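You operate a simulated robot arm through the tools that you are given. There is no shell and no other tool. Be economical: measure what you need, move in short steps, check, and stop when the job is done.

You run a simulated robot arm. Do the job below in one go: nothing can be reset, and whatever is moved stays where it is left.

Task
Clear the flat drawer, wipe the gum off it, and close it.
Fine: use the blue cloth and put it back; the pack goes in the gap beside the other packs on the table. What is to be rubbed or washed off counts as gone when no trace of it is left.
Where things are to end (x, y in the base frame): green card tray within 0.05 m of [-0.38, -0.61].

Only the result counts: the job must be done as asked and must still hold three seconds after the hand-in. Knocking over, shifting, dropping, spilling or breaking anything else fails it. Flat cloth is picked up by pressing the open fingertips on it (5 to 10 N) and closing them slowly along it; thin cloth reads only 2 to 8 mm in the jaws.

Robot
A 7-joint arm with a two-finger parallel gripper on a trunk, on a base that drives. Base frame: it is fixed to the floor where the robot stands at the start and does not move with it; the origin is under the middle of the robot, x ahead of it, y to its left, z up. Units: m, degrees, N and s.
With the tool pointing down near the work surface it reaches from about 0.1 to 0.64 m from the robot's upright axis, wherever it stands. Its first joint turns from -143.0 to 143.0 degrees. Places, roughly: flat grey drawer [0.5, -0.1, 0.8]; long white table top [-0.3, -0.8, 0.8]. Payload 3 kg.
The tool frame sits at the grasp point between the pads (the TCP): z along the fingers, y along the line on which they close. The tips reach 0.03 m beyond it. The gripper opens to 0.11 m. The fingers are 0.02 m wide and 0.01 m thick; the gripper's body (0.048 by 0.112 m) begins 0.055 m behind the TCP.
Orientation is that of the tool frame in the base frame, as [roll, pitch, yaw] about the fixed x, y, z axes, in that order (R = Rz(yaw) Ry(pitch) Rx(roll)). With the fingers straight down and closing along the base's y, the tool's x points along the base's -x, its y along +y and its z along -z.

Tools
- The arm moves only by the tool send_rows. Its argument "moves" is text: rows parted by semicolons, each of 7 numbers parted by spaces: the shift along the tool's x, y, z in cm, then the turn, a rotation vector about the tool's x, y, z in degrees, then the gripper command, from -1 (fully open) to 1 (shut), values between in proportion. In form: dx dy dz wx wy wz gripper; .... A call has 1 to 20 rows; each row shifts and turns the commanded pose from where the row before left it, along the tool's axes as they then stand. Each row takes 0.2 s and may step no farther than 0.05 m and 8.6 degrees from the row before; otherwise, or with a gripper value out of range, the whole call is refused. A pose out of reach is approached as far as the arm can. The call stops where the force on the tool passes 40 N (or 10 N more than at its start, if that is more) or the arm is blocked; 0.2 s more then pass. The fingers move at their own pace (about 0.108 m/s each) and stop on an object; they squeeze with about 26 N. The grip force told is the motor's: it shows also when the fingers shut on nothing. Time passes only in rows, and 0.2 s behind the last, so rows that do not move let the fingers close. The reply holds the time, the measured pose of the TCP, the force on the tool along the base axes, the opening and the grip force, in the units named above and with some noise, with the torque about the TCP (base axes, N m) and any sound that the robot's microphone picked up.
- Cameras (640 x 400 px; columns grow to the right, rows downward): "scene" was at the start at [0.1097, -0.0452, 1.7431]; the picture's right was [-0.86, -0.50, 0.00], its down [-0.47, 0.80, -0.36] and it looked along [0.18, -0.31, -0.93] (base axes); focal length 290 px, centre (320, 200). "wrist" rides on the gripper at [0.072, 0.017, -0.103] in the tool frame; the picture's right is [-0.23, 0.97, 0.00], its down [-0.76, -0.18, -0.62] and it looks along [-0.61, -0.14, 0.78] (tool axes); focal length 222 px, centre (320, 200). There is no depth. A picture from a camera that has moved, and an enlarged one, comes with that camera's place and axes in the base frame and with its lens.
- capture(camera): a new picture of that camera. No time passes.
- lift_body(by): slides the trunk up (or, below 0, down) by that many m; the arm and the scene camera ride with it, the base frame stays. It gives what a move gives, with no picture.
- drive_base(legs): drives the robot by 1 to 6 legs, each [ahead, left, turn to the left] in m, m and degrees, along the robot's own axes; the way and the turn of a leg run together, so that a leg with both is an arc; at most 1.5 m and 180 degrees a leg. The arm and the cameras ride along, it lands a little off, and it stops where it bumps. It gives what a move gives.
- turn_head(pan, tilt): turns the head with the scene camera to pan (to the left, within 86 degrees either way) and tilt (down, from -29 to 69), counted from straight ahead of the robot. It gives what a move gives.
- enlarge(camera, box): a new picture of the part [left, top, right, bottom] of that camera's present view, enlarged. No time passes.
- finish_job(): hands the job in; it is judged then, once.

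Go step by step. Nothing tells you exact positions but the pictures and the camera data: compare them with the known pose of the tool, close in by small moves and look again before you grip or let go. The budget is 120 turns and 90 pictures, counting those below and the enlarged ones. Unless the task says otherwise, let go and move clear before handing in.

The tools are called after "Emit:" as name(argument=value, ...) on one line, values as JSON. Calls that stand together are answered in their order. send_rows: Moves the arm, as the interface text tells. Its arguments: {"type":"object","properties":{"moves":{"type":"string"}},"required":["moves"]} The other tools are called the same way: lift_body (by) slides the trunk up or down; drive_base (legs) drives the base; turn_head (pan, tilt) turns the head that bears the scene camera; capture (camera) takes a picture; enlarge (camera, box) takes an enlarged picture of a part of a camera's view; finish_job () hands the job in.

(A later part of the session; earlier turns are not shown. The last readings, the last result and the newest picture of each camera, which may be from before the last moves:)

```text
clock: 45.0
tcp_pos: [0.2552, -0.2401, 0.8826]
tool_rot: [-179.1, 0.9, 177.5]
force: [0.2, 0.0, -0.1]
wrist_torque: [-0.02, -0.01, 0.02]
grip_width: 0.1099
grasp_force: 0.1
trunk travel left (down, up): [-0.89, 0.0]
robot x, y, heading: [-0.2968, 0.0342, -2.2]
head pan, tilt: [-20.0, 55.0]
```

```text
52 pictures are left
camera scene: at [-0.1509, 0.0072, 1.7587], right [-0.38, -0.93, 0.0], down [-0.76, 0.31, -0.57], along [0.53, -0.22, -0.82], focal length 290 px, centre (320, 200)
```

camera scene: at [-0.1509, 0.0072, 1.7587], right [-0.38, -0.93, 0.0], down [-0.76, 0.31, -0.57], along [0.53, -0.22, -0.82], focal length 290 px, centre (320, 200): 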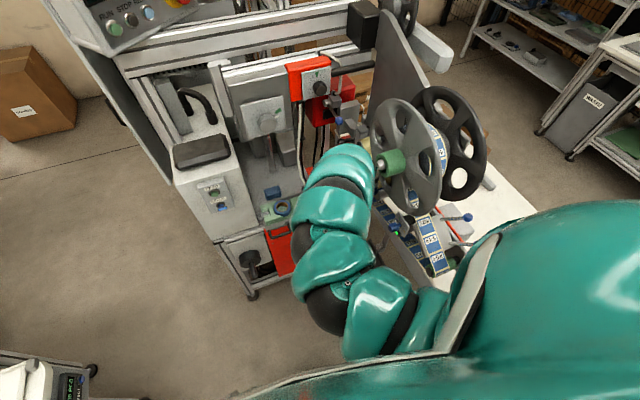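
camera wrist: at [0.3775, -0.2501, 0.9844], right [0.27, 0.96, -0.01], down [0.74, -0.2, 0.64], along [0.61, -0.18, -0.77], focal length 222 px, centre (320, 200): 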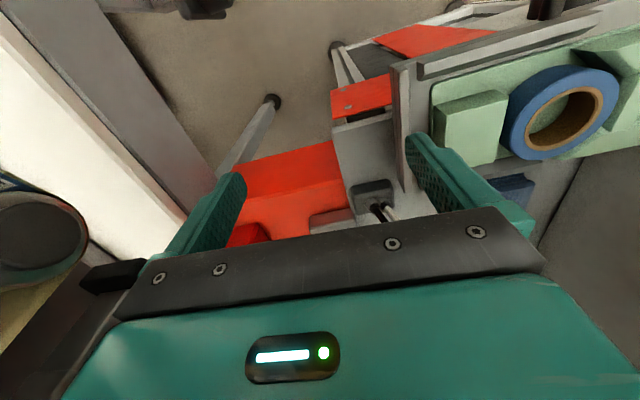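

There is free space now. I'll swing the arm left and inward, then up.

Emit:
send_rows(moves="2 3 0 0 0 0 -1;2 4 0 0 0 0 -1;2 4 0 0 0 0 -1;2 4 0 0 0 0 -1;2 4 0 0 0 0 -1;1 4 0 0 0 0 -1;1 4 0 0 0 0 -1;0 0 -3 0 0 0 -1;0 0 -3 0 0 0 -1")

Emit:
capture(camera="scene")

```text
clock: 47.0
tcp_pos: [0.2095, 0.048, 0.8761]
tool_rot: [-179.1, 0.8, 177.5]
force: [0.4, 0.5, -0.7]
wrist_torque: [-0.03, -0.02, 0.03]
grip_width: 0.11
grasp_force: 0.0
out of reach, approached as far as the arm can: row 1, 2, 3, 4, 5, 8, 9
trunk travel left (down, up): [-0.89, 0.0]
robot x, y, heading: [-0.2978, 0.0349, -2.1]
head pan, tilt: [-20.0, 55.0]
```

```text
51 pictures are left
camera scene: at [-0.1492, 0.0079, 1.7586], right [-0.38, -0.93, 0.0], down [-0.76, 0.31, -0.57], along [0.53, -0.22, -0.82], focal length 290 px, centre (320, 200)
```

scene: 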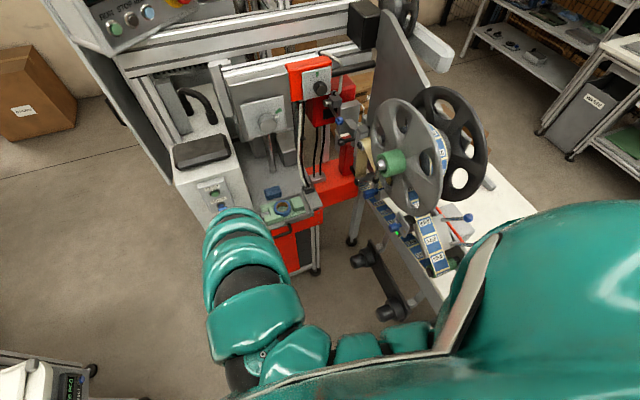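

The high-elbow posture limits height here. I'll pull in low first and then raise, to see whether the arm refolds.

Emit:
send_rows(moves="3 0 1 0 0 0 -1;3 0 1 0 0 0 -1;3 0 1 0 0 0 -1;3 0 1 0 0 0 -1;3 0 1 0 0 0 -1;3 0 1 0 0 0 -1")

Emit:
send_rows(moves="0 0 -3 0 0 0 -1;0 0 -3 0 0 0 -1;0 0 -3 0 0 0 -1;0 0 -3 0 0 0 -1;0 0 -3 0 0 0 -1")

Emit:
capture(camera="scene")

```text
clock: 48.4
tcp_pos: [0.0614, 0.0723, 0.7751]
tool_rot: [-179.1, 1.0, 177.6]
force: [-0.4, 1.1, -0.1]
wrist_torque: [-0.01, -0.02, 0.02]
grip_width: 0.1102
grasp_force: 0.0
out of reach, approached as far as the arm can: row 1, 2, 3, 4, 5, 6
trunk travel left (down, up): [-0.89, 0.0]
robot x, y, heading: [-0.2953, 0.038, -2.3]
head pan, tilt: [-20.0, 55.0]
```

```text
clock: 49.6
tcp_pos: [0.117, 0.1272, 0.8419]
tool_rot: [-179.1, 0.8, 177.5]
force: [0.6, -1.0, -0.5]
wrist_torque: [-0.01, 0.01, 0.03]
grip_width: 0.11
grasp_force: 0.1
out of reach, approached as far as the arm can: row 1, 2, 3, 4, 5
trunk travel left (down, up): [-0.89, 0.0]
robot x, y, heading: [-0.2972, 0.0333, -2.0]
head pan, tilt: [-20.0, 55.0]
```

```text
50 pictures are left
camera scene: at [-0.1494, 0.0075, 1.7586], right [-0.38, -0.93, 0.0], down [-0.76, 0.31, -0.57], along [0.53, -0.22, -0.82], focal length 290 px, centre (320, 200)
```

scene: 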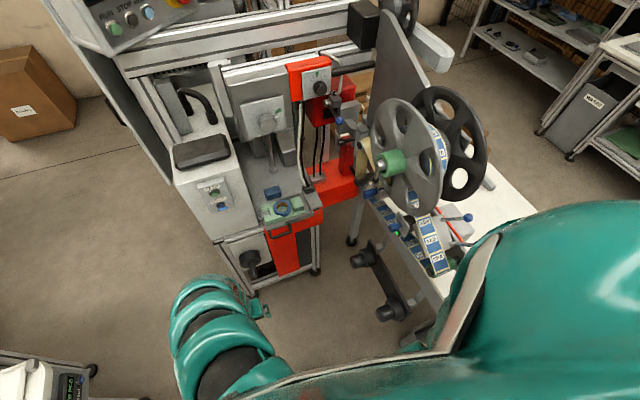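

The arm looks similar to its original fold. I'll try moving toward the pose it held earlier at the left (0.26 ahead, 0.33 left of the robot) and up.

Emit:
send_rows(moves="2 4 0 0 0 0 -1;2 4 0 0 0 0 -1;2 4 0 0 0 0 -1;2 4 0 0 0 0 -1;2 4 0 0 0 0 -1;2 3 0 0 0 0 -1;0 0 -3 0 0 0 -1;0 0 -3 0 0 0 -1;0 0 -3 0 0 0 -1;0 0 -3 0 0 0 -1")

```text
clock: 51.8
tcp_pos: [0.0055, 0.363, 0.954]
tool_rot: [-179.1, 0.9, 177.4]
force: [-0.4, 0.2, 0.2]
wrist_torque: [0.02, 0.01, 0.02]
grip_width: 0.1103
grasp_force: 0.1
trunk travel left (down, up): [-0.89, 0.0]
robot x, y, heading: [-0.2965, 0.0336, -2.3]
head pan, tilt: [-20.0, 55.0]
```

It is back in the good range at the left. I'll go up a bit and swing back toward the front to check that it stays good.

Emit:
send_rows(moves="0 0 -3 0 0 0 -1;-2 -4 0 0 0 0 -1;-2 -4 0 0 0 0 -1;-2 -4 0 0 0 0 -1;-2 -4 0 0 0 0 -1;-1 -4 0 0 0 0 -1;0 -4 0 0 0 0 -1;0 -4 0 0 0 0 -1;0 -4 0 0 0 0 -1")

Emit:
capture(camera="scene")

```text
clock: 53.8
tcp_pos: [0.2008, 0.1873, 0.9862]
tool_rot: [-179.0, 0.7, 177.5]
force: [0.8, -1.0, 0.4]
wrist_torque: [0.03, 0.01, -0.01]
grip_width: 0.1099
grasp_force: 0.0
out of reach, approached as far as the arm can: row 3, 4, 5, 6, 7, 8, 9
trunk travel left (down, up): [-0.89, 0.0]
robot x, y, heading: [-0.2952, 0.0315, -2.2]
head pan, tilt: [-20.0, 55.0]
```

```text
49 pictures are left
camera scene: at [-0.1487, 0.0063, 1.7585], right [-0.38, -0.93, 0.0], down [-0.76, 0.31, -0.57], along [0.53, -0.22, -0.82], focal length 290 px, centre (320, 200)
```

scene: 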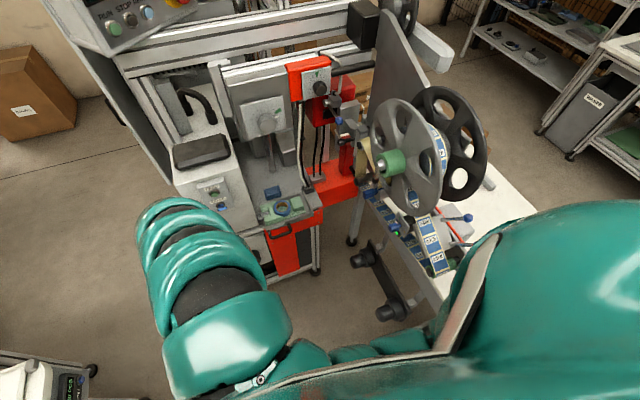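

The height limit is better on the robot's left side. I'll tuck the hand to the left-front and pre-turn its yaw, then stand the robot turned right so the drawer lies to its left.

Emit:
send_rows(moves="4.3 0.4 0 0 0 8 -1;4.3 0.4 0 0 0 8 -1;4.3 0.4 0 0 0 8 -1;4.3 0.4 0 0 0 8 -1;4.3 0.4 0 0 0 8 -1")

Emit:
drive_base(legs=[[0, 0, -48]])

Emit:
turn_head(pan=40, tilt=60)

Emit:
capture(camera="scene")

```text
clock: 55.0
tcp_pos: [0.0415, 0.3165, 0.9837]
tool_rot: [-180.0, 1.4, 137.4]
force: [-0.6, 1.0, 0.5]
wrist_torque: [-0.02, 0.0, -0.01]
grip_width: 0.1101
grasp_force: 0.2
out of reach, approached as far as the arm can: row 1, 2, 3
trunk travel left (down, up): [-0.89, 0.0]
robot x, y, heading: [-0.2952, 0.0365, -2.3]
head pan, tilt: [-20.0, 55.0]
```

```text
clock: 57.6
tcp_pos: [0.1419, -0.026, 0.9838]
tool_rot: [180.0, 1.2, 90.1]
force: [-1.0, -1.1, -0.6]
wrist_torque: [-0.01, 0.01, -0.02]
grip_width: 0.11
grasp_force: 0.0
trunk travel left (down, up): [-0.89, 0.0]
robot x, y, heading: [-0.2962, 0.0326, -49.4]
head pan, tilt: [-20.0, 55.0]
```

```text
clock: 58.9
tcp_pos: [0.1412, -0.0272, 0.9828]
tool_rot: [-179.9, 1.2, 90.1]
force: [0.4, 0.5, 0.1]
wrist_torque: [-0.01, -0.03, 0.01]
grip_width: 0.1101
grasp_force: 0.0
trunk travel left (down, up): [-0.89, 0.0]
robot x, y, heading: [-0.2986, 0.0347, -49.3]
head pan, tilt: [40.0, 60.0]
```

```text
48 pictures are left
camera scene: at [-0.1789, -0.0346, 1.7525], right [-0.17, -0.99, 0.0], down [-0.85, 0.15, -0.5], along [0.49, -0.08, -0.87], focal length 290 px, centre (320, 200)
```

scene: 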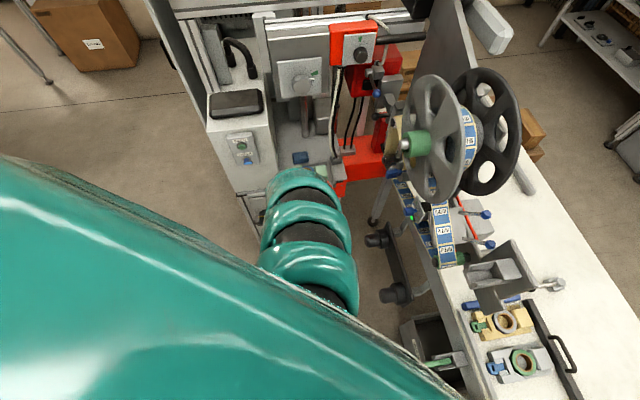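

The hand is tucked with yaw at 90. I'll drive the base so the hand comes to about [0.36, -0.115], short of the FEED box.

Emit:
drive_base(legs=[[0.208, 0.111, 0]])

Emit:
capture(camera="wrist")

```text
clock: 60.6
tcp_pos: [0.3586, -0.1135, 0.9834]
tool_rot: [-179.9, 1.3, 90.0]
force: [0.0, -0.3, 0.0]
wrist_torque: [0.0, 0.0, 0.0]
grip_width: 0.1098
grasp_force: 0.1
trunk travel left (down, up): [-0.89, 0.0]
robot x, y, heading: [-0.0805, -0.0483, -49.7]
head pan, tilt: [40.0, 60.0]
```

```text
47 pictures are left
camera wrist: at [0.3751, -0.0399, 1.086], right [0.97, -0.23, 0.0], down [-0.18, -0.75, 0.64], along [-0.14, -0.62, -0.77], focal length 222 px, centre (320, 200)
```

wrist: 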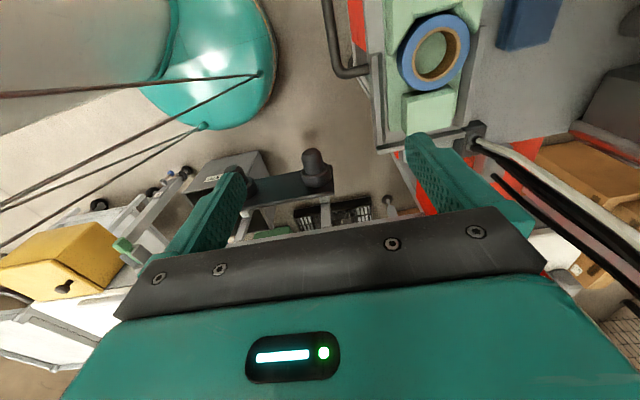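

The tray's roll centre is at about [0.476, -0.09] and the tray spans x≈0.434–0.52. I'll move over it at y=-0.107, keeping the pod off the FEED box.

Emit:
send_rows(moves="0 3 0.5 0 0 0 -1;0 3 0.5 0 0 0 -1;0.3 3 0.5 0 0 0 -1;0.3 2.8 0.5 0 0 0 -1")

Emit:
capture(camera="wrist")

Emit:
capture(camera="scene")

```text
clock: 61.6
tcp_pos: [0.4516, -0.107, 0.9648]
tool_rot: [-179.7, 1.3, 90.3]
force: [0.3, -0.2, -0.2]
wrist_torque: [-0.01, 0.03, -0.01]
grip_width: 0.1099
grasp_force: 0.2
trunk travel left (down, up): [-0.89, 0.0]
robot x, y, heading: [-0.0821, -0.0508, -49.9]
head pan, tilt: [40.0, 60.0]
```

```text
46 pictures are left
camera wrist: at [0.4687, -0.035, 1.0666], right [0.97, -0.22, 0.0], down [-0.17, -0.75, 0.64], along [-0.14, -0.63, -0.77], focal length 222 px, centre (320, 200)
```

wrist: 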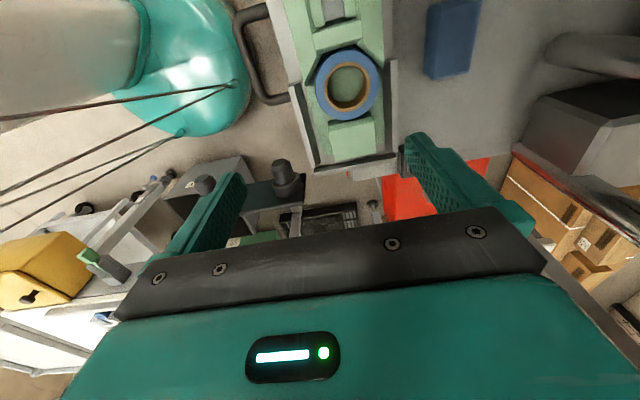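

```text
45 pictures are left
camera scene: at [0.0093, -0.123, 1.7536], right [-0.17, -0.99, 0.0], down [-0.85, 0.15, -0.51], along [0.51, -0.08, -0.86], focal length 290 px, centre (320, 200)
```

scene: 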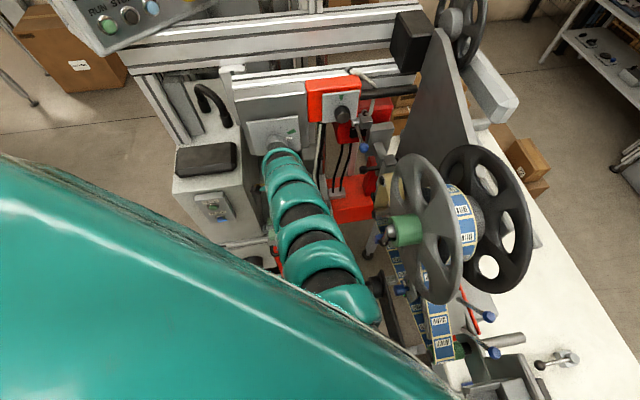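

The measured x is lagging a little. I'll settle and zoom in on the tray sides for the lips.

Emit:
send_rows(moves="0 0 0 0 0 0 -1;0 0 0 0 0 0 -1")

Emit:
enlarge(camera="wrist", box=[230, 0, 470, 190])

```text
clock: 62.2
tcp_pos: [0.4518, -0.1088, 0.9634]
tool_rot: [-179.7, 1.6, 90.0]
force: [-0.3, 0.8, -0.1]
wrist_torque: [-0.01, 0.06, 0.02]
grip_width: 0.1097
grasp_force: 0.0
trunk travel left (down, up): [-0.89, 0.0]
robot x, y, heading: [-0.0876, -0.0512, -49.9]
head pan, tilt: [40.0, 60.0]
```

```text
2.11 times, centred on (350, 95) of wrist
camera zoom: at [0.4691, -0.0357, 1.0664], right [0.97, -0.22, 0.0], down [-0.17, -0.75, 0.64], along [-0.14, -0.63, -0.77], focal length 468 px, centre (257, 421)
```

zoom: 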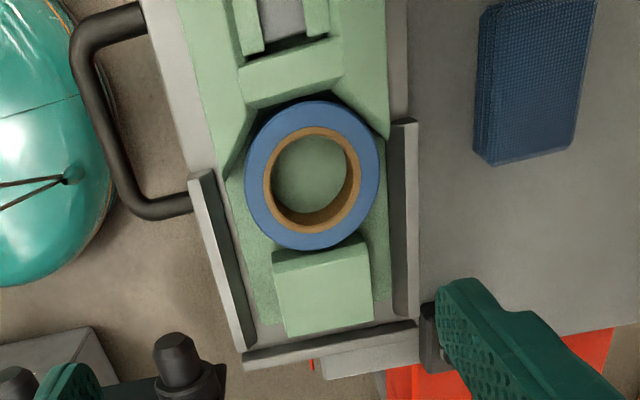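

The drawer has a U-shaped lip around the -y half of the tray, so the free grip spots are the sides at y≳-0.07. The arm also seems held up near the knob panel, so I'll back off 3 cm and zoom there.

Emit:
send_rows(moves="0 -3 0 0 0 0 -1;0 -2 0 0 0 0 -1")

Emit:
enlarge(camera="scene", box=[180, 80, 400, 260])

```text
clock: 62.8
tcp_pos: [0.4364, -0.104, 0.9721]
tool_rot: [179.0, 1.1, 90.0]
force: [-1.1, -0.7, 1.0]
wrist_torque: [0.0, -0.05, 0.02]
grip_width: 0.1099
grasp_force: 0.1
trunk travel left (down, up): [-0.89, 0.0]
robot x, y, heading: [-0.0827, -0.0511, -49.3]
head pan, tilt: [40.0, 60.0]
```

```text
2.22 times, centred on (290, 170) of scene
camera zoom: at [0.0387, -0.1174, 1.7542], right [-0.17, -0.99, 0.0], down [-0.85, 0.14, -0.5], along [0.49, -0.08, -0.87], focal length 644 px, centre (387, 267)
```

zoom: 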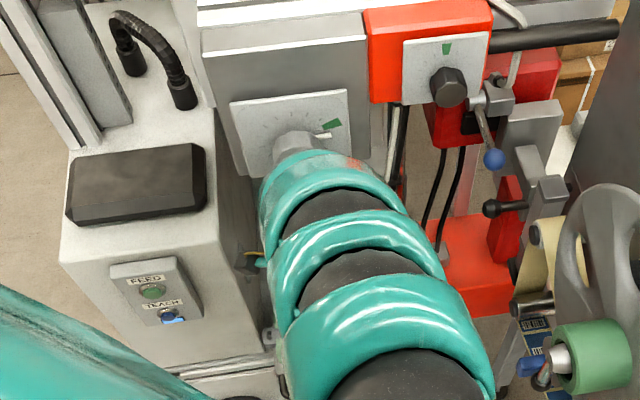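

The top of the wrist does touch the dial knob at x≈0.56, z≈1.15. My plan is to back to x≈0.40, tilt the tool 25° so its top goes toward -y, come in lower, then slide forward.

Emit:
send_rows(moves="0 -2 0 0 0 0 -0.75;0 -2 0 0 0 0 -0.75;0 0 0 0 6.3 0 -0.75;0 0 0 0 6.3 0 -0.75;0 0 0 0 6.3 0 -0.75;0 0 0 0 6.3 0 -0.75;0 0 0 0 0 0 -0.75")

Emit:
capture(camera="wrist")

```text
clock: 64.4
tcp_pos: [0.3861, -0.1063, 0.9629]
tool_rot: [180.0, -24.0, 90.0]
force: [0.0, 0.4, -0.3]
wrist_torque: [-0.01, 0.02, 0.01]
grip_width: 0.0965
grasp_force: 0.0
trunk travel left (down, up): [-0.89, 0.0]
robot x, y, heading: [-0.0784, -0.0512, -49.6]
head pan, tilt: [40.0, 60.0]
```

```text
42 pictures are left
camera wrist: at [0.4026, -0.0843, 1.0885], right [0.97, -0.21, -0.09], down [-0.18, -0.95, 0.26], along [-0.14, -0.24, -0.96], focal length 222 px, centre (320, 200)
```

wrist: 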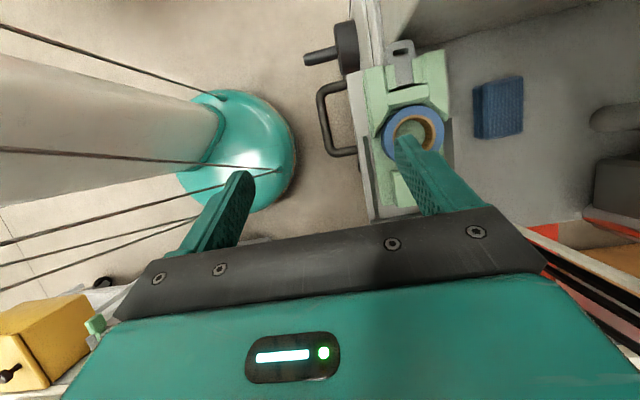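

The tilted view is good: the tray centre is near x=0.477, with free wings at y≈-0.03 to -0.075. I'll shift in y, go down to z≈0.90, then slide forward with the fingers open.

Emit:
send_rows(moves="0.4 0 2 0 0 0 -0.95;0.4 0 2 0 0 0 -0.95;0.2 0 3.2 0 0 0 -0.95;0 2 0 0 0 0 -0.95;0 2 0 0 0 0 -0.95;0 2 0 0 0 0 -0.95;0 2 0 0 0 0 -0.95;0 1 0 0 0 0 -0.95;0 0 0 0 0 0 -0.95")

Emit:
capture(camera="wrist")

Emit:
capture(camera="scene")

```text
clock: 66.4
tcp_pos: [0.4567, -0.0678, 0.9017]
tool_rot: [-179.9, -24.0, 90.1]
force: [-0.4, 0.2, 0.6]
wrist_torque: [0.02, -0.01, -0.02]
grip_width: 0.1071
grasp_force: 0.1
out of reach, approached as far as the arm can: row 7, 8
trunk travel left (down, up): [-0.89, 0.0]
robot x, y, heading: [-0.0823, -0.0496, -49.8]
head pan, tilt: [40.0, 60.0]
```

```text
41 pictures are left
camera wrist: at [0.473, -0.0455, 1.0263], right [0.97, -0.21, -0.09], down [-0.18, -0.95, 0.26], along [-0.14, -0.24, -0.96], focal length 222 px, centre (320, 200)
```

wrist: 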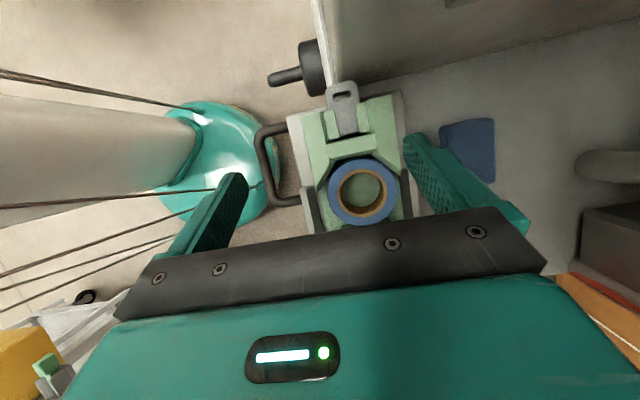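

```text
40 pictures are left
camera scene: at [0.0377, -0.1202, 1.7525], right [-0.17, -0.99, 0.0], down [-0.85, 0.15, -0.5], along [0.49, -0.08, -0.87], focal length 290 px, centre (320, 200)
```

scene: 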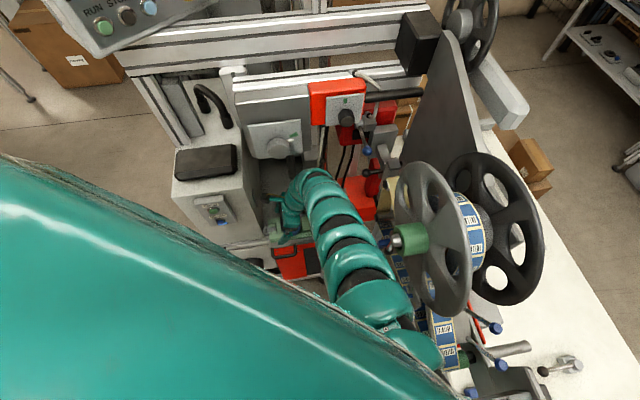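

Wrist and knob are clear now, but the arm is at its reach limit. I'll pull the hand back 4 cm and drive the base 6 cm toward the machine.

Emit:
send_rows(moves="0 -2 0 0 0 0 -0.95;0 -2 0 0 0 0 -0.95")

Emit:
drive_base(legs=[[0.039, 0.046, 0]])

Emit:
capture(camera="wrist")

```text
clock: 67.0
tcp_pos: [0.4152, -0.0688, 0.9015]
tool_rot: [-179.9, -24.0, 90.0]
force: [0.6, -0.1, 0.1]
wrist_torque: [0.02, -0.01, 0.0]
grip_width: 0.1075
grasp_force: 0.2
trunk travel left (down, up): [-0.89, 0.0]
robot x, y, heading: [-0.0834, -0.0528, -49.7]
head pan, tilt: [40.0, 60.0]
```

```text
clock: 68.0
tcp_pos: [0.4779, -0.0675, 0.9025]
tool_rot: [-179.8, -23.9, 90.0]
force: [0.6, 0.2, 0.1]
wrist_torque: [0.03, 0.0, 0.01]
grip_width: 0.107
grasp_force: 0.1
trunk travel left (down, up): [-0.89, 0.0]
robot x, y, heading: [-0.02, -0.05, -49.7]
head pan, tilt: [40.0, 60.0]
```

```text
39 pictures are left
camera wrist: at [0.4949, -0.045, 1.0268], right [0.97, -0.21, -0.09], down [-0.18, -0.95, 0.26], along [-0.14, -0.24, -0.96], focal length 222 px, centre (320, 200)
```

wrist: 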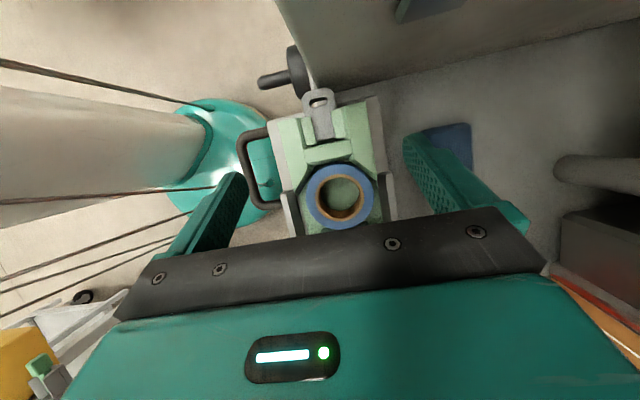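

The tray sits between the fingers (centre x≈0.48). I'll go down to z≈0.85 and look.

Emit:
send_rows(moves="-0.41 0.1 0.91 0 0 0 -0.95;-0.41 0.1 0.91 0 0 0 -0.95;-0.41 0 0.91 0 0 0 -0.95;-0.41 0 0.91 0 0 0 -0.95;-0.41 0 0.91 0 0 0 -0.95")

Emit:
capture(camera="wrist")

```text
clock: 69.2
tcp_pos: [0.4802, -0.0679, 0.8534]
tool_rot: [-180.0, -24.0, 89.9]
force: [0.6, -0.1, -0.4]
wrist_torque: [0.03, 0.03, 0.01]
grip_width: 0.1071
grasp_force: 0.1
trunk travel left (down, up): [-0.89, 0.0]
robot x, y, heading: [-0.0223, -0.052, -49.8]
head pan, tilt: [40.0, 60.0]
```

```text
38 pictures are left
camera wrist: at [0.4954, -0.0453, 0.9786], right [0.97, -0.21, -0.09], down [-0.18, -0.95, 0.26], along [-0.14, -0.24, -0.96], focal length 222 px, centre (320, 200)
```

wrist: 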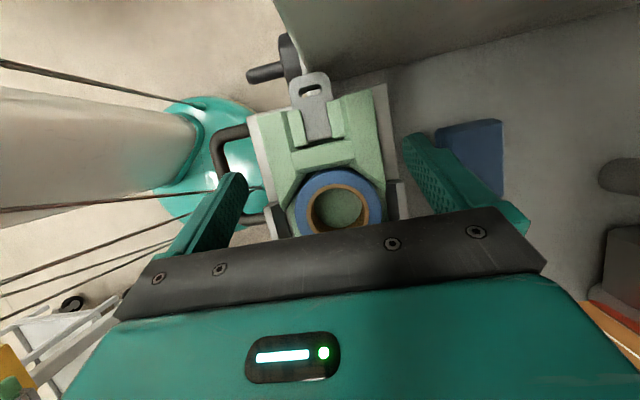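

Aligned. I'll continue down in half-centimetre steps while watching the force.

Emit:
send_rows(moves="-0.2 0 0.46 0 0 0 -0.95;-0.2 0 0.46 0 0 0 -0.95;-0.2 0 0.46 0 0 0 -0.95")

Emit:
enlarge(camera="wrist", box=[180, 60, 460, 240])

```text
clock: 70.0
tcp_pos: [0.4797, -0.0667, 0.8383]
tool_rot: [179.8, -24.0, 90.0]
force: [0.2, -0.2, 0.2]
wrist_torque: [-0.01, 0.02, -0.03]
grip_width: 0.107
grasp_force: 0.1
trunk travel left (down, up): [-0.89, 0.0]
robot x, y, heading: [-0.022, -0.0498, -49.5]
head pan, tilt: [40.0, 60.0]
```

```text
2.22 times, centred on (320, 150) of wrist
camera zoom: at [0.4955, -0.0448, 0.9631], right [0.97, -0.21, -0.09], down [-0.18, -0.95, 0.26], along [-0.14, -0.24, -0.96], focal length 494 px, centre (320, 311)
```

zoom: 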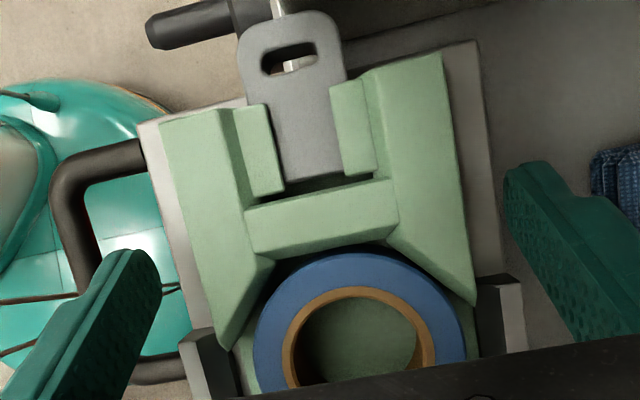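

Triangulating puts the roll top at about z=0.81, lower than I had assumed. I'll narrow the fingers to 0.098 m and descend another 1.2 cm.

Emit:
send_rows(moves="0 -0.1 0 0 0 0 -0.78;-0.12 0 0.27 0 0 0 -0.78;-0.12 0 0.27 0 0 0 -0.78;-0.12 0 0.27 0 0 0 -0.78;-0.12 0 0.27 0 0 0 -0.78")

Emit:
enlarge(camera="wrist", box=[180, 60, 460, 240])

```text
clock: 71.2
tcp_pos: [0.4767, -0.0695, 0.8321]
tool_rot: [-179.9, -24.0, 90.0]
force: [-0.9, -0.9, -0.1]
wrist_torque: [0.03, 0.02, 0.0]
grip_width: 0.0979
grasp_force: 0.1
out of reach, approached as far as the arm can: row 3, 5
trunk travel left (down, up): [-0.89, 0.0]
robot x, y, heading: [-0.0211, -0.0474, -49.6]
head pan, tilt: [40.0, 60.0]
```

```text
2.22 times, centred on (320, 150) of wrist
camera zoom: at [0.4924, -0.0465, 0.9575], right [0.97, -0.21, -0.09], down [-0.18, -0.95, 0.26], along [-0.14, -0.24, -0.96], focal length 494 px, centre (320, 311)
```

zoom: 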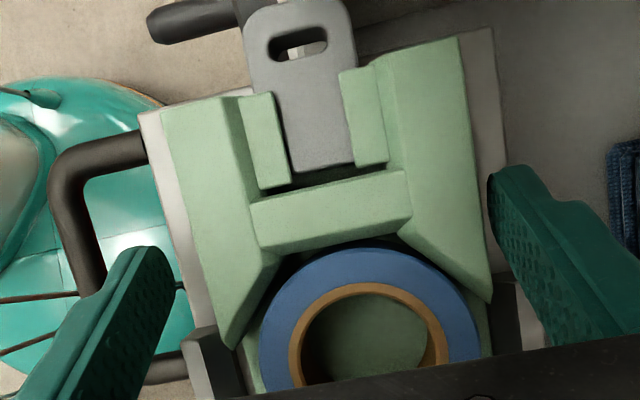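

The arm is near a limit here, so I'll do the last vertical bit with the trunk, 1 cm down.

Emit:
lift_body(by=-0.01)

```text
clock: 71.8
tcp_pos: [0.4755, -0.0692, 0.8233]
tool_rot: [-180.0, -24.1, 89.9]
force: [0.0, -0.3, -0.7]
wrist_torque: [0.0, 0.03, 0.03]
grip_width: 0.098
grasp_force: 0.1
trunk travel left (down, up): [-0.88, 0.01]
robot x, y, heading: [-0.017, -0.0529, -49.9]
head pan, tilt: [40.0, 60.0]
```

Emit:
lift_body(by=-0.006)

Emit:
enlarge(camera="wrist", box=[180, 60, 460, 240])

```text
clock: 72.4
tcp_pos: [0.4771, -0.0683, 0.8217]
tool_rot: [179.8, -24.2, 90.1]
force: [-5.5, -3.6, 19.9]
wrist_torque: [-0.04, 1.2, 0.37]
grip_width: 0.1008
grasp_force: 3.0
trunk travel left (down, up): [-0.875, 0.015]
robot x, y, heading: [-0.0227, -0.0494, -49.7]
head pan, tilt: [40.0, 60.0]
stopped: the force on the tool passed its limit at 43 N (the readings are from after the stop); the commanded pose is now the measured one
```

```text
2.22 times, centred on (320, 150) of wrist
camera zoom: at [0.4942, -0.0468, 0.9462], right [0.97, -0.21, -0.09], down [-0.18, -0.95, 0.26], along [-0.14, -0.23, -0.96], focal length 494 px, centre (320, 311)
```

zoom: 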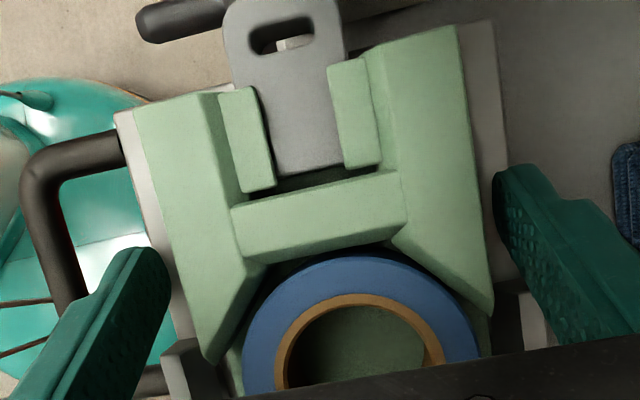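

The front fingertip has just touched the drawer plate, so tip depth is right. I'll raise 3 mm and close slowly.

Emit:
lift_body(by=0.004)

Emit:
send_rows(moves="0 0 0 0 0 0 -0.65;0 0 0 0 0 0 -0.6;0 0 0 0 0 0 -0.5;0 0 0 0 0 0 0;0 0 0 0 0 0 1;0 0 0 0 0 0 1;0 0 0 0 0 0 1")

Emit:
enlarge(camera="wrist", box=[180, 60, 460, 240])

```text
clock: 73.0
tcp_pos: [0.4778, -0.0693, 0.8247]
tool_rot: [179.9, -24.1, 90.1]
force: [-0.6, -0.2, 1.7]
wrist_torque: [0.02, -0.04, 0.0]
grip_width: 0.0978
grasp_force: 0.1
trunk travel left (down, up): [-0.879, 0.011]
robot x, y, heading: [-0.0226, -0.0523, -49.5]
head pan, tilt: [40.0, 60.0]
```

```text
clock: 74.6
tcp_pos: [0.4782, -0.0683, 0.824]
tool_rot: [179.7, -24.1, 90.0]
force: [-0.9, 0.7, 0.8]
wrist_torque: [-0.01, 0.02, 0.04]
grip_width: 0.0829
grasp_force: 26.4
trunk travel left (down, up): [-0.879, 0.011]
robot x, y, heading: [-0.0192, -0.0534, -49.4]
head pan, tilt: [40.0, 60.0]
```

```text
2.22 times, centred on (320, 150) of wrist
camera zoom: at [0.4944, -0.0464, 0.949], right [0.97, -0.21, -0.09], down [-0.18, -0.95, 0.26], along [-0.14, -0.23, -0.96], focal length 494 px, centre (320, 311)
```

zoom: 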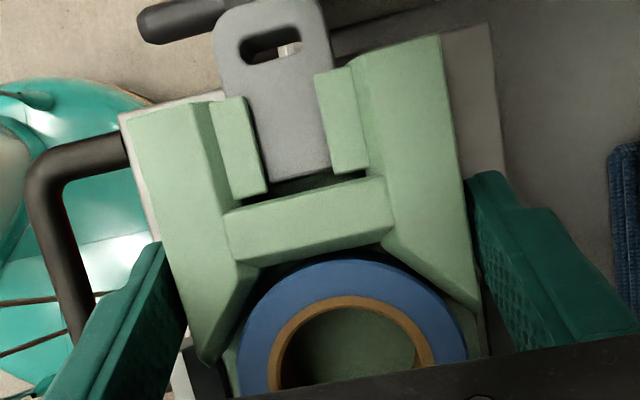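

The tray is gripped at 0.083 m with 26 N. I'll lift with the trunk, then the arm.

Emit:
lift_body(by=0.01)

Emit:
send_rows(moves="0.4 0 -0.91 0 0 0 1;0.4 0 -0.91 0 0 0 1;0.4 0 -0.91 0 0 0 1;0.4 0 -0.91 0 0 0 1")

Emit:
capture(camera="wrist")

```text
clock: 75.1
tcp_pos: [0.4785, -0.0681, 0.8345]
tool_rot: [179.8, -24.2, 90.0]
force: [-0.3, -0.4, -1.3]
wrist_torque: [0.02, 0.04, 0.03]
grip_width: 0.0829
grasp_force: 26.6
trunk travel left (down, up): [-0.889, 0.001]
robot x, y, heading: [-0.0188, -0.0515, -49.9]
head pan, tilt: [40.0, 60.0]
```

```text
clock: 76.1
tcp_pos: [0.4789, -0.0689, 0.8754]
tool_rot: [179.8, -24.1, 90.0]
force: [0.3, -0.4, -0.6]
wrist_torque: [0.01, -0.01, 0.02]
grip_width: 0.0829
grasp_force: 26.0
trunk travel left (down, up): [-0.889, 0.001]
robot x, y, heading: [-0.0214, -0.0485, -49.8]
head pan, tilt: [40.0, 60.0]
```

```text
33 pictures are left
camera wrist: at [0.4948, -0.0471, 0.9999], right [0.97, -0.21, -0.09], down [-0.18, -0.95, 0.26], along [-0.14, -0.24, -0.96], focal length 222 px, centre (320, 200)
```

wrist: 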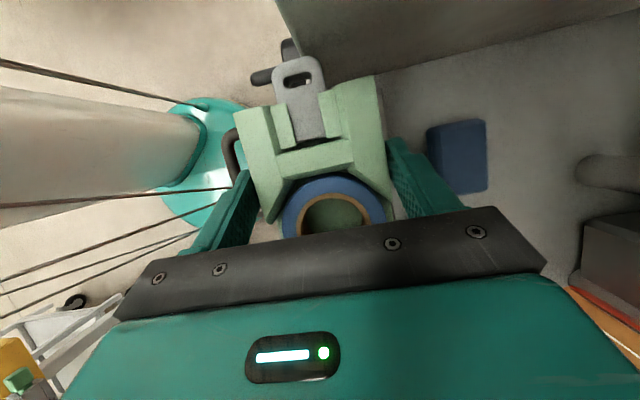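

The tray and roll are lifted cleanly, with the tongue toward +y. I'll back out straight in -x first, then into open space.

Emit:
drive_base(legs=[[-0.077, -0.092, 0], [-0.187, -0.052, 0]])

Emit:
capture(camera="scene")

```text
clock: 78.5
tcp_pos: [0.1967, 0.0361, 0.8754]
tool_rot: [179.7, -24.1, 90.2]
force: [-0.2, 1.2, -0.6]
wrist_torque: [0.0, -0.02, 0.03]
grip_width: 0.0829
grasp_force: 25.5
trunk travel left (down, up): [-0.889, 0.001]
robot x, y, heading: [-0.3015, 0.0542, -49.8]
head pan, tilt: [40.0, 60.0]
```

```text
32 pictures are left
camera scene: at [-0.1841, -0.0136, 1.7514], right [-0.17, -0.99, 0.0], down [-0.85, 0.15, -0.5], along [0.49, -0.08, -0.87], focal length 290 px, centre (320, 200)
```

scene: 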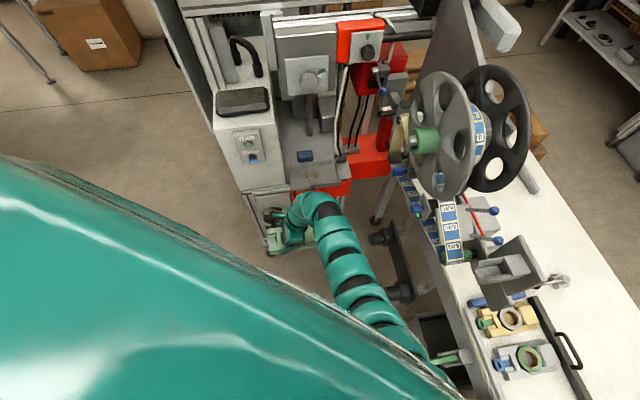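

The drawer is empty now and I see a pinkish gum mark there. I'll zoom on it, and yaw the tray in the air by +95° ahead of turning the base.

Emit:
enlarge(camera="scene", box=[270, 130, 390, 210])

Emit:
send_rows(moves="0 0 0 3.25 0 -7.31 1;0 0 0 3.25 0 -7.31 1;0 0 0 3.25 0 -7.31 1;0 0 0 3.25 0 -7.31 1;0 0 0 3.25 0 -7.31 1;0 0 0 3.25 0 -7.31 1;0 0 0 3.25 0 -7.31 1;0 0 0 3.25 0 -7.31 1;0 0 0 3.25 0 -7.31 1;0 0 0 3.25 0 -7.31 1;0 0 0 3.25 0 -7.31 1;0 0 0 3.25 0 -7.31 1")

```text
5.00 times, centred on (330, 170) of scene
camera zoom: at [-0.1841, -0.0136, 1.7514], right [-0.17, -0.99, 0.0], down [-0.85, 0.15, -0.5], along [0.49, -0.08, -0.87], focal length 1449 px, centre (270, 350)
```

zoom: 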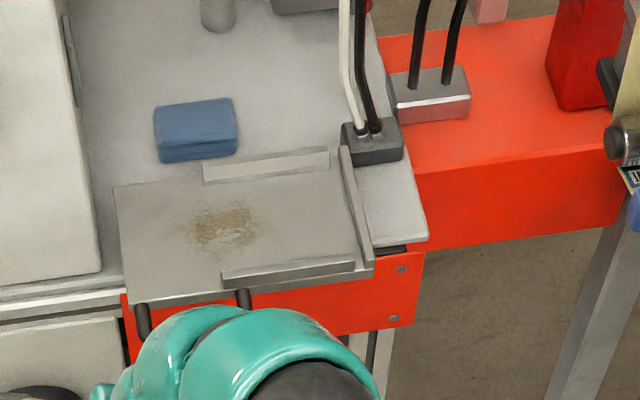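

```text
clock: 81.2
tcp_pos: [0.1401, 0.0372, 0.9405]
tool_rot: [179.8, -23.6, 174.2]
force: [0.8, 0.5, -1.3]
wrist_torque: [-0.03, 0.02, 0.03]
grip_width: 0.0829
grasp_force: 26.0
out of reach, approached as far as the arm can: row 3, 4, 5, 6, 7, 8, 9, 12
trunk travel left (down, up): [-0.889, 0.001]
robot x, y, heading: [-0.305, 0.0521, -49.8]
head pan, tilt: [40.0, 60.0]
```

The gum stain is centred near [0.479, -0.086] on the plate. The yaw is now 174, so I'll turn the base -84° to bring it to 90 facing the table.

Emit:
drive_base(legs=[[0, 0, -84]])

Emit:
turn_head(pan=25, tilt=55)

Emit:
capture(camera="scene")

Emit:
capture(camera="wrist")

```text
clock: 83.8
tcp_pos: [-0.0325, -0.2884, 0.9403]
tool_rot: [179.0, -23.9, 124.2]
force: [2.6, 8.9, 2.9]
wrist_torque: [-1.14, 0.21, 0.48]
grip_width: 0.0828
grasp_force: 26.3
trunk travel left (down, up): [-0.889, 0.001]
robot x, y, heading: [-0.3035, 0.0551, -101.1]
head pan, tilt: [40.0, 60.0]
stopped in leg 1: the force on the tool passed its limit at 99 N (the readings are from after the stop); the commanded pose is now the measured one
```

```text
clock: 84.6
tcp_pos: [-0.0315, -0.2894, 0.9412]
tool_rot: [179.2, -23.8, 124.0]
force: [2.9, 13.0, -0.6]
wrist_torque: [-1.4, 0.33, 0.63]
grip_width: 0.0831
grasp_force: 25.7
trunk travel left (down, up): [-0.889, 0.001]
robot x, y, heading: [-0.3008, 0.0572, -101.2]
head pan, tilt: [25.0, 55.0]
```

```text
30 pictures are left
camera scene: at [-0.2983, -0.088, 1.7575], right [-0.97, -0.24, 0.0], down [-0.2, 0.79, -0.57], along [0.14, -0.56, -0.82], focal length 290 px, centre (320, 200)
```

scene: 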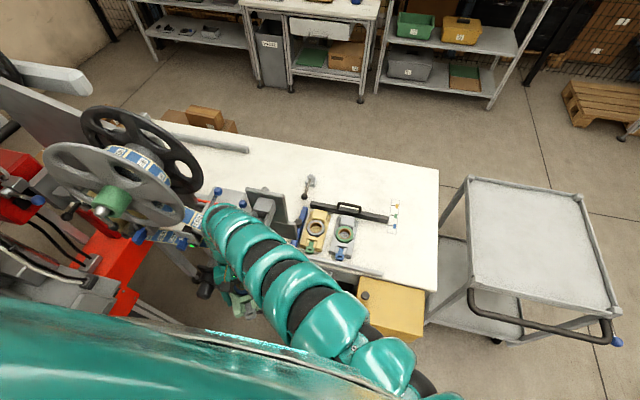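

```text
29 pictures are left
camera wrist: at [-0.0333, -0.2628, 1.0662], right [0.93, 0.37, -0.08], down [0.38, -0.89, 0.26], along [0.02, -0.27, -0.96], focal length 222 px, centre (320, 200)
```

wrist: 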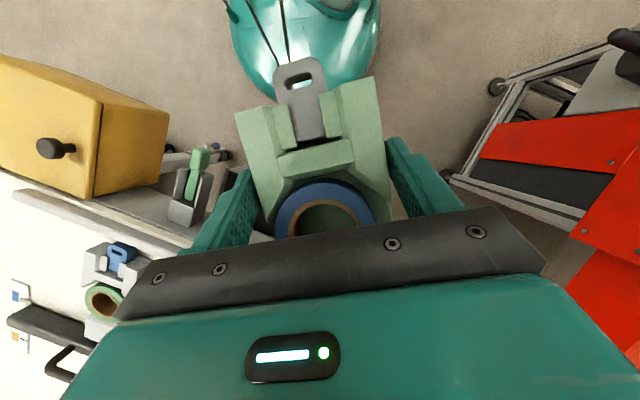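

The upper part of the tilted hand brushed the reel structure on the -y side. I'll back the base straight away (+y) and check that nothing moved.

Emit:
drive_base(legs=[[-0.14, 0, 0]])

Emit:
enlarge(camera="scene", box=[40, 90, 440, 340])

```text
clock: 85.9
tcp_pos: [-0.0049, -0.1543, 0.9417]
tool_rot: [179.2, -24.0, 124.2]
force: [-0.4, 0.3, -1.4]
wrist_torque: [0.0, 0.02, -0.03]
grip_width: 0.083
grasp_force: 25.8
trunk travel left (down, up): [-0.889, 0.001]
robot x, y, heading: [-0.2752, 0.1892, -100.9]
head pan, tilt: [25.0, 55.0]
```

```text
1.60 times, centred on (240, 215) of scene
camera zoom: at [-0.2716, 0.0474, 1.7575], right [-0.97, -0.24, 0.0], down [-0.2, 0.79, -0.57], along [0.14, -0.56, -0.82], focal length 464 px, centre (448, 176)
```

zoom: 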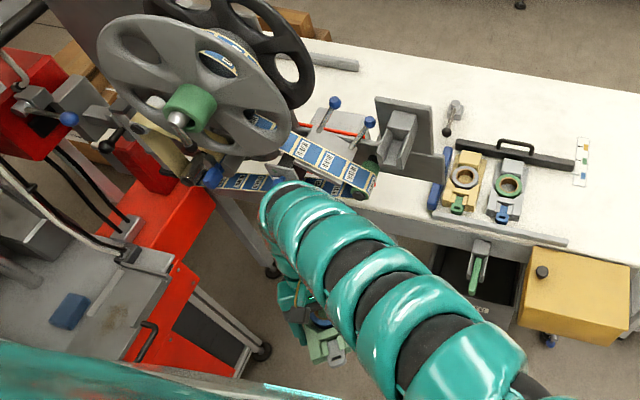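

Everything looks in place. I'll finish the turn from here, clear of the table.

Emit:
drive_base(legs=[[0, 0, -34]])

Emit:
turn_head(pan=45, tilt=55)

Emit:
capture(camera="scene")

```text
clock: 87.9
tcp_pos: [-0.2455, -0.2469, 0.9418]
tool_rot: [179.0, -23.8, 90.1]
force: [0.4, -0.1, -1.9]
wrist_torque: [-0.02, -0.01, 0.0]
grip_width: 0.0831
grasp_force: 26.1
trunk travel left (down, up): [-0.889, 0.001]
robot x, y, heading: [-0.278, 0.1934, -135.2]
head pan, tilt: [25.0, 55.0]
```

```text
clock: 88.8
tcp_pos: [-0.2452, -0.247, 0.9416]
tool_rot: [179.0, -23.9, 90.1]
force: [1.0, -0.6, -0.9]
wrist_torque: [0.01, 0.03, 0.0]
grip_width: 0.0829
grasp_force: 26.0
trunk travel left (down, up): [-0.889, 0.001]
robot x, y, heading: [-0.2765, 0.1907, -135.0]
head pan, tilt: [45.0, 55.0]
```

```text
27 pictures are left
camera scene: at [-0.3309, 0.0655, 1.7573], right [-1.0, 0.0, 0.0], down [0.0, 0.82, -0.57], along [0.0, -0.57, -0.82], focal length 290 px, centre (320, 200)
```

scene: 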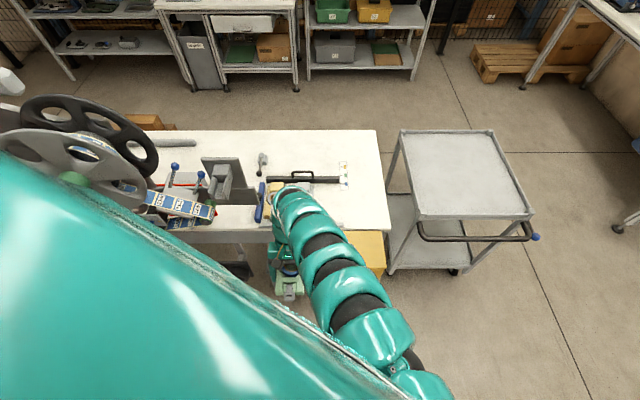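

The scene camera is now square to the table. I'll drive partway, staying clear of the yellow box, then extend the arm.

Emit:
drive_base(legs=[[0.207, 0.09, 0]])

Emit:
send_rows(moves="-1.9 -1.3 -0.9 0 0 0 1;-1.9 -1.3 -0.9 0 0 0 1;-1.9 -1.3 -0.9 0 0 0 1;-1.9 -1.3 -0.9 0 0 0 1;0 0 0 0 0 0 1")

Emit:
capture(camera="wrist")

Emit:
capture(camera="scene")

```text
clock: 90.5
tcp_pos: [-0.3241, -0.4559, 0.9417]
tool_rot: [179.1, -24.0, 90.5]
force: [-0.1, 0.9, -1.2]
wrist_torque: [0.05, 0.0, -0.02]
grip_width: 0.083
grasp_force: 26.1
trunk travel left (down, up): [-0.889, 0.001]
robot x, y, heading: [-0.3613, -0.0158, -134.7]
head pan, tilt: [45.0, 55.0]
```

```text
clock: 91.7
tcp_pos: [-0.3547, -0.477, 0.9489]
tool_rot: [179.1, -23.9, 90.4]
force: [0.7, -0.5, -0.9]
wrist_torque: [0.01, 0.01, 0.02]
grip_width: 0.083
grasp_force: 25.6
out of reach, approached as far as the arm can: row 1, 2, 3, 4
trunk travel left (down, up): [-0.889, 0.001]
robot x, y, heading: [-0.3571, -0.0138, -134.6]
head pan, tilt: [45.0, 55.0]
```

```text
26 pictures are left
camera wrist: at [-0.34, -0.454, 1.073], right [0.98, -0.21, -0.08], down [-0.18, -0.95, 0.26], along [-0.13, -0.24, -0.96], focal length 222 px, centre (320, 200)
```

wrist: 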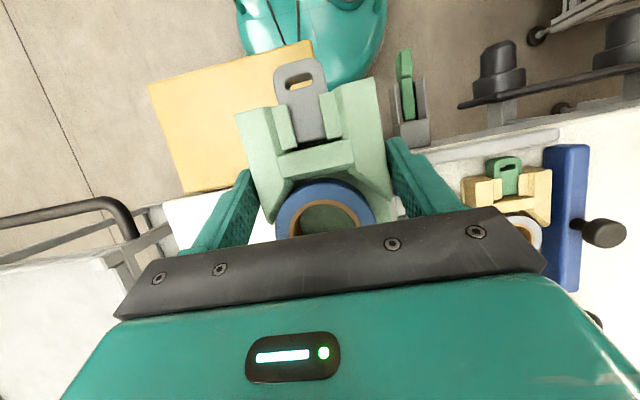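

```text
25 pictures are left
camera scene: at [-0.4127, -0.1425, 1.7573], right [-1.0, 0.0, 0.0], down [0.0, 0.82, -0.57], along [0.0, -0.57, -0.82], focal length 290 px, centre (320, 200)
```

scene: 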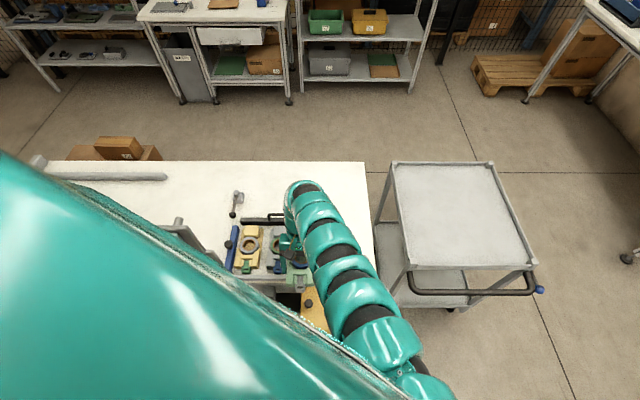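

The tilted hand runs out of reach at this height. Lowering the trunk should flatten the arm and lengthen its reach, so I'll lower it 5 cm and then extend up and out.

Emit:
lift_body(by=-0.05)

Emit:
send_rows(moves="-0.5 -0.7 -3 0 0 0 1;-2 -0.5 -2 0 0 0 1;-2.4 -0.5 -1 0 0 0 1;0 0 0 0 0 0 1")

```text
clock: 92.6
tcp_pos: [-0.3543, -0.4765, 0.8986]
tool_rot: [179.0, -23.9, 90.5]
force: [-0.1, 0.4, -1.2]
wrist_torque: [0.04, 0.03, 0.04]
grip_width: 0.083
grasp_force: 26.0
trunk travel left (down, up): [-0.839, 0.051]
robot x, y, heading: [-0.3576, -0.019, -134.9]
head pan, tilt: [45.0, 55.0]
```

```text
clock: 93.6
tcp_pos: [-0.3692, -0.493, 0.9296]
tool_rot: [179.1, -23.8, 90.4]
force: [0.5, 0.0, -0.9]
wrist_torque: [0.04, 0.03, 0.0]
grip_width: 0.0829
grasp_force: 26.0
out of reach, approached as far as the arm can: row 1, 2, 3
trunk travel left (down, up): [-0.839, 0.051]
robot x, y, heading: [-0.3561, -0.0154, -134.9]
head pan, tilt: [45.0, 55.0]
```

That helps. I'll repeat with a further 6 cm down and extend outward.

Emit:
lift_body(by=-0.06)

Emit:
send_rows(moves="-1.5 -0.3 -2.5 0 0 0 1;-1.8 -0.3 -1.5 0 0 0 1;-1.8 -0.3 -1 0 0 0 1;0 0 0 0 0 0 1")

Emit:
lift_body(by=-0.06)

Emit:
send_rows(moves="-1.5 0 -2.5 0 0 0 1;-1.8 0 -1.5 0 0 0 1;-1.8 0 -1 0 0 0 1;0 0 0 0 0 0 1")

```text
clock: 94.6
tcp_pos: [-0.3678, -0.4919, 0.87]
tool_rot: [179.0, -23.9, 90.4]
force: [0.1, -0.6, -2.2]
wrist_torque: [0.05, 0.03, 0.01]
grip_width: 0.0832
grasp_force: 25.7
trunk travel left (down, up): [-0.779, 0.111]
robot x, y, heading: [-0.3591, -0.0152, -134.6]
head pan, tilt: [45.0, 55.0]
```

```text
clock: 95.6
tcp_pos: [-0.3716, -0.4983, 0.8759]
tool_rot: [179.1, -24.0, 90.4]
force: [-0.2, -0.3, -0.6]
wrist_torque: [0.03, 0.01, -0.04]
grip_width: 0.083
grasp_force: 26.4
out of reach, approached as far as the arm can: row 1, 2, 3
trunk travel left (down, up): [-0.779, 0.111]
robot x, y, heading: [-0.358, -0.0176, -134.9]
head pan, tilt: [45.0, 55.0]
```

```text
clock: 96.3
tcp_pos: [-0.3712, -0.5005, 0.8346]
tool_rot: [179.0, -23.8, 90.4]
force: [-1.4, 5.2, 16.6]
wrist_torque: [0.43, 0.74, -0.23]
grip_width: 0.0828
grasp_force: 26.4
trunk travel left (down, up): [-0.732, 0.158]
robot x, y, heading: [-0.3575, -0.0163, -134.7]
head pan, tilt: [45.0, 55.0]
stopped: the force on the tool passed its limit at 75 N (the readings are from after the stop); the commanded pose is now the measured one
```

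```text
clock: 97.3
tcp_pos: [-0.3729, -0.5037, 0.8389]
tool_rot: [179.1, -23.9, 90.4]
force: [-0.2, 1.0, -1.5]
wrist_torque: [-0.01, -0.01, 0.04]
grip_width: 0.0829
grasp_force: 26.0
out of reach, approached as far as the arm can: row 1, 2, 3
trunk travel left (down, up): [-0.732, 0.158]
robot x, y, heading: [-0.356, -0.019, -134.7]
head pan, tilt: [45.0, 55.0]
```

The hand seems to be at a wrist-bend limit because it leans away from me, and the tray touched the rail. I'll raise the trunk again and check the tray.

Emit:
lift_body(by=0.12)

Emit:
capture(camera="wrist")

```text
clock: 98.8
tcp_pos: [-0.3731, -0.5033, 0.9599]
tool_rot: [179.1, -24.0, 90.4]
force: [-0.6, 0.0, -1.4]
wrist_torque: [0.01, 0.01, 0.0]
grip_width: 0.0828
grasp_force: 26.1
trunk travel left (down, up): [-0.852, 0.038]
robot x, y, heading: [-0.3543, -0.02, -134.6]
head pan, tilt: [45.0, 55.0]
```

```text
24 pictures are left
camera wrist: at [-0.3582, -0.4811, 1.0846], right [0.98, -0.21, -0.08], down [-0.18, -0.95, 0.26], along [-0.13, -0.24, -0.96], focal length 222 px, centre (320, 200)
```

wrist: 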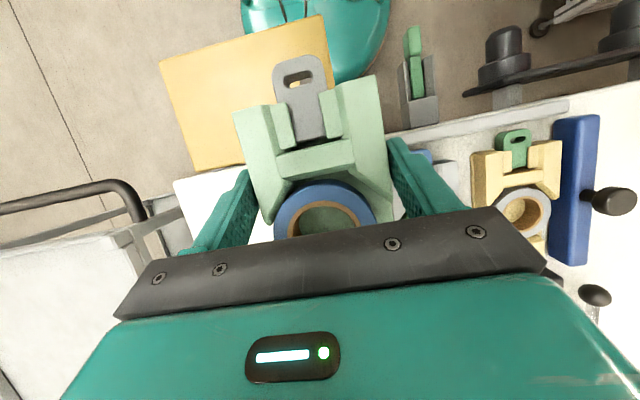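

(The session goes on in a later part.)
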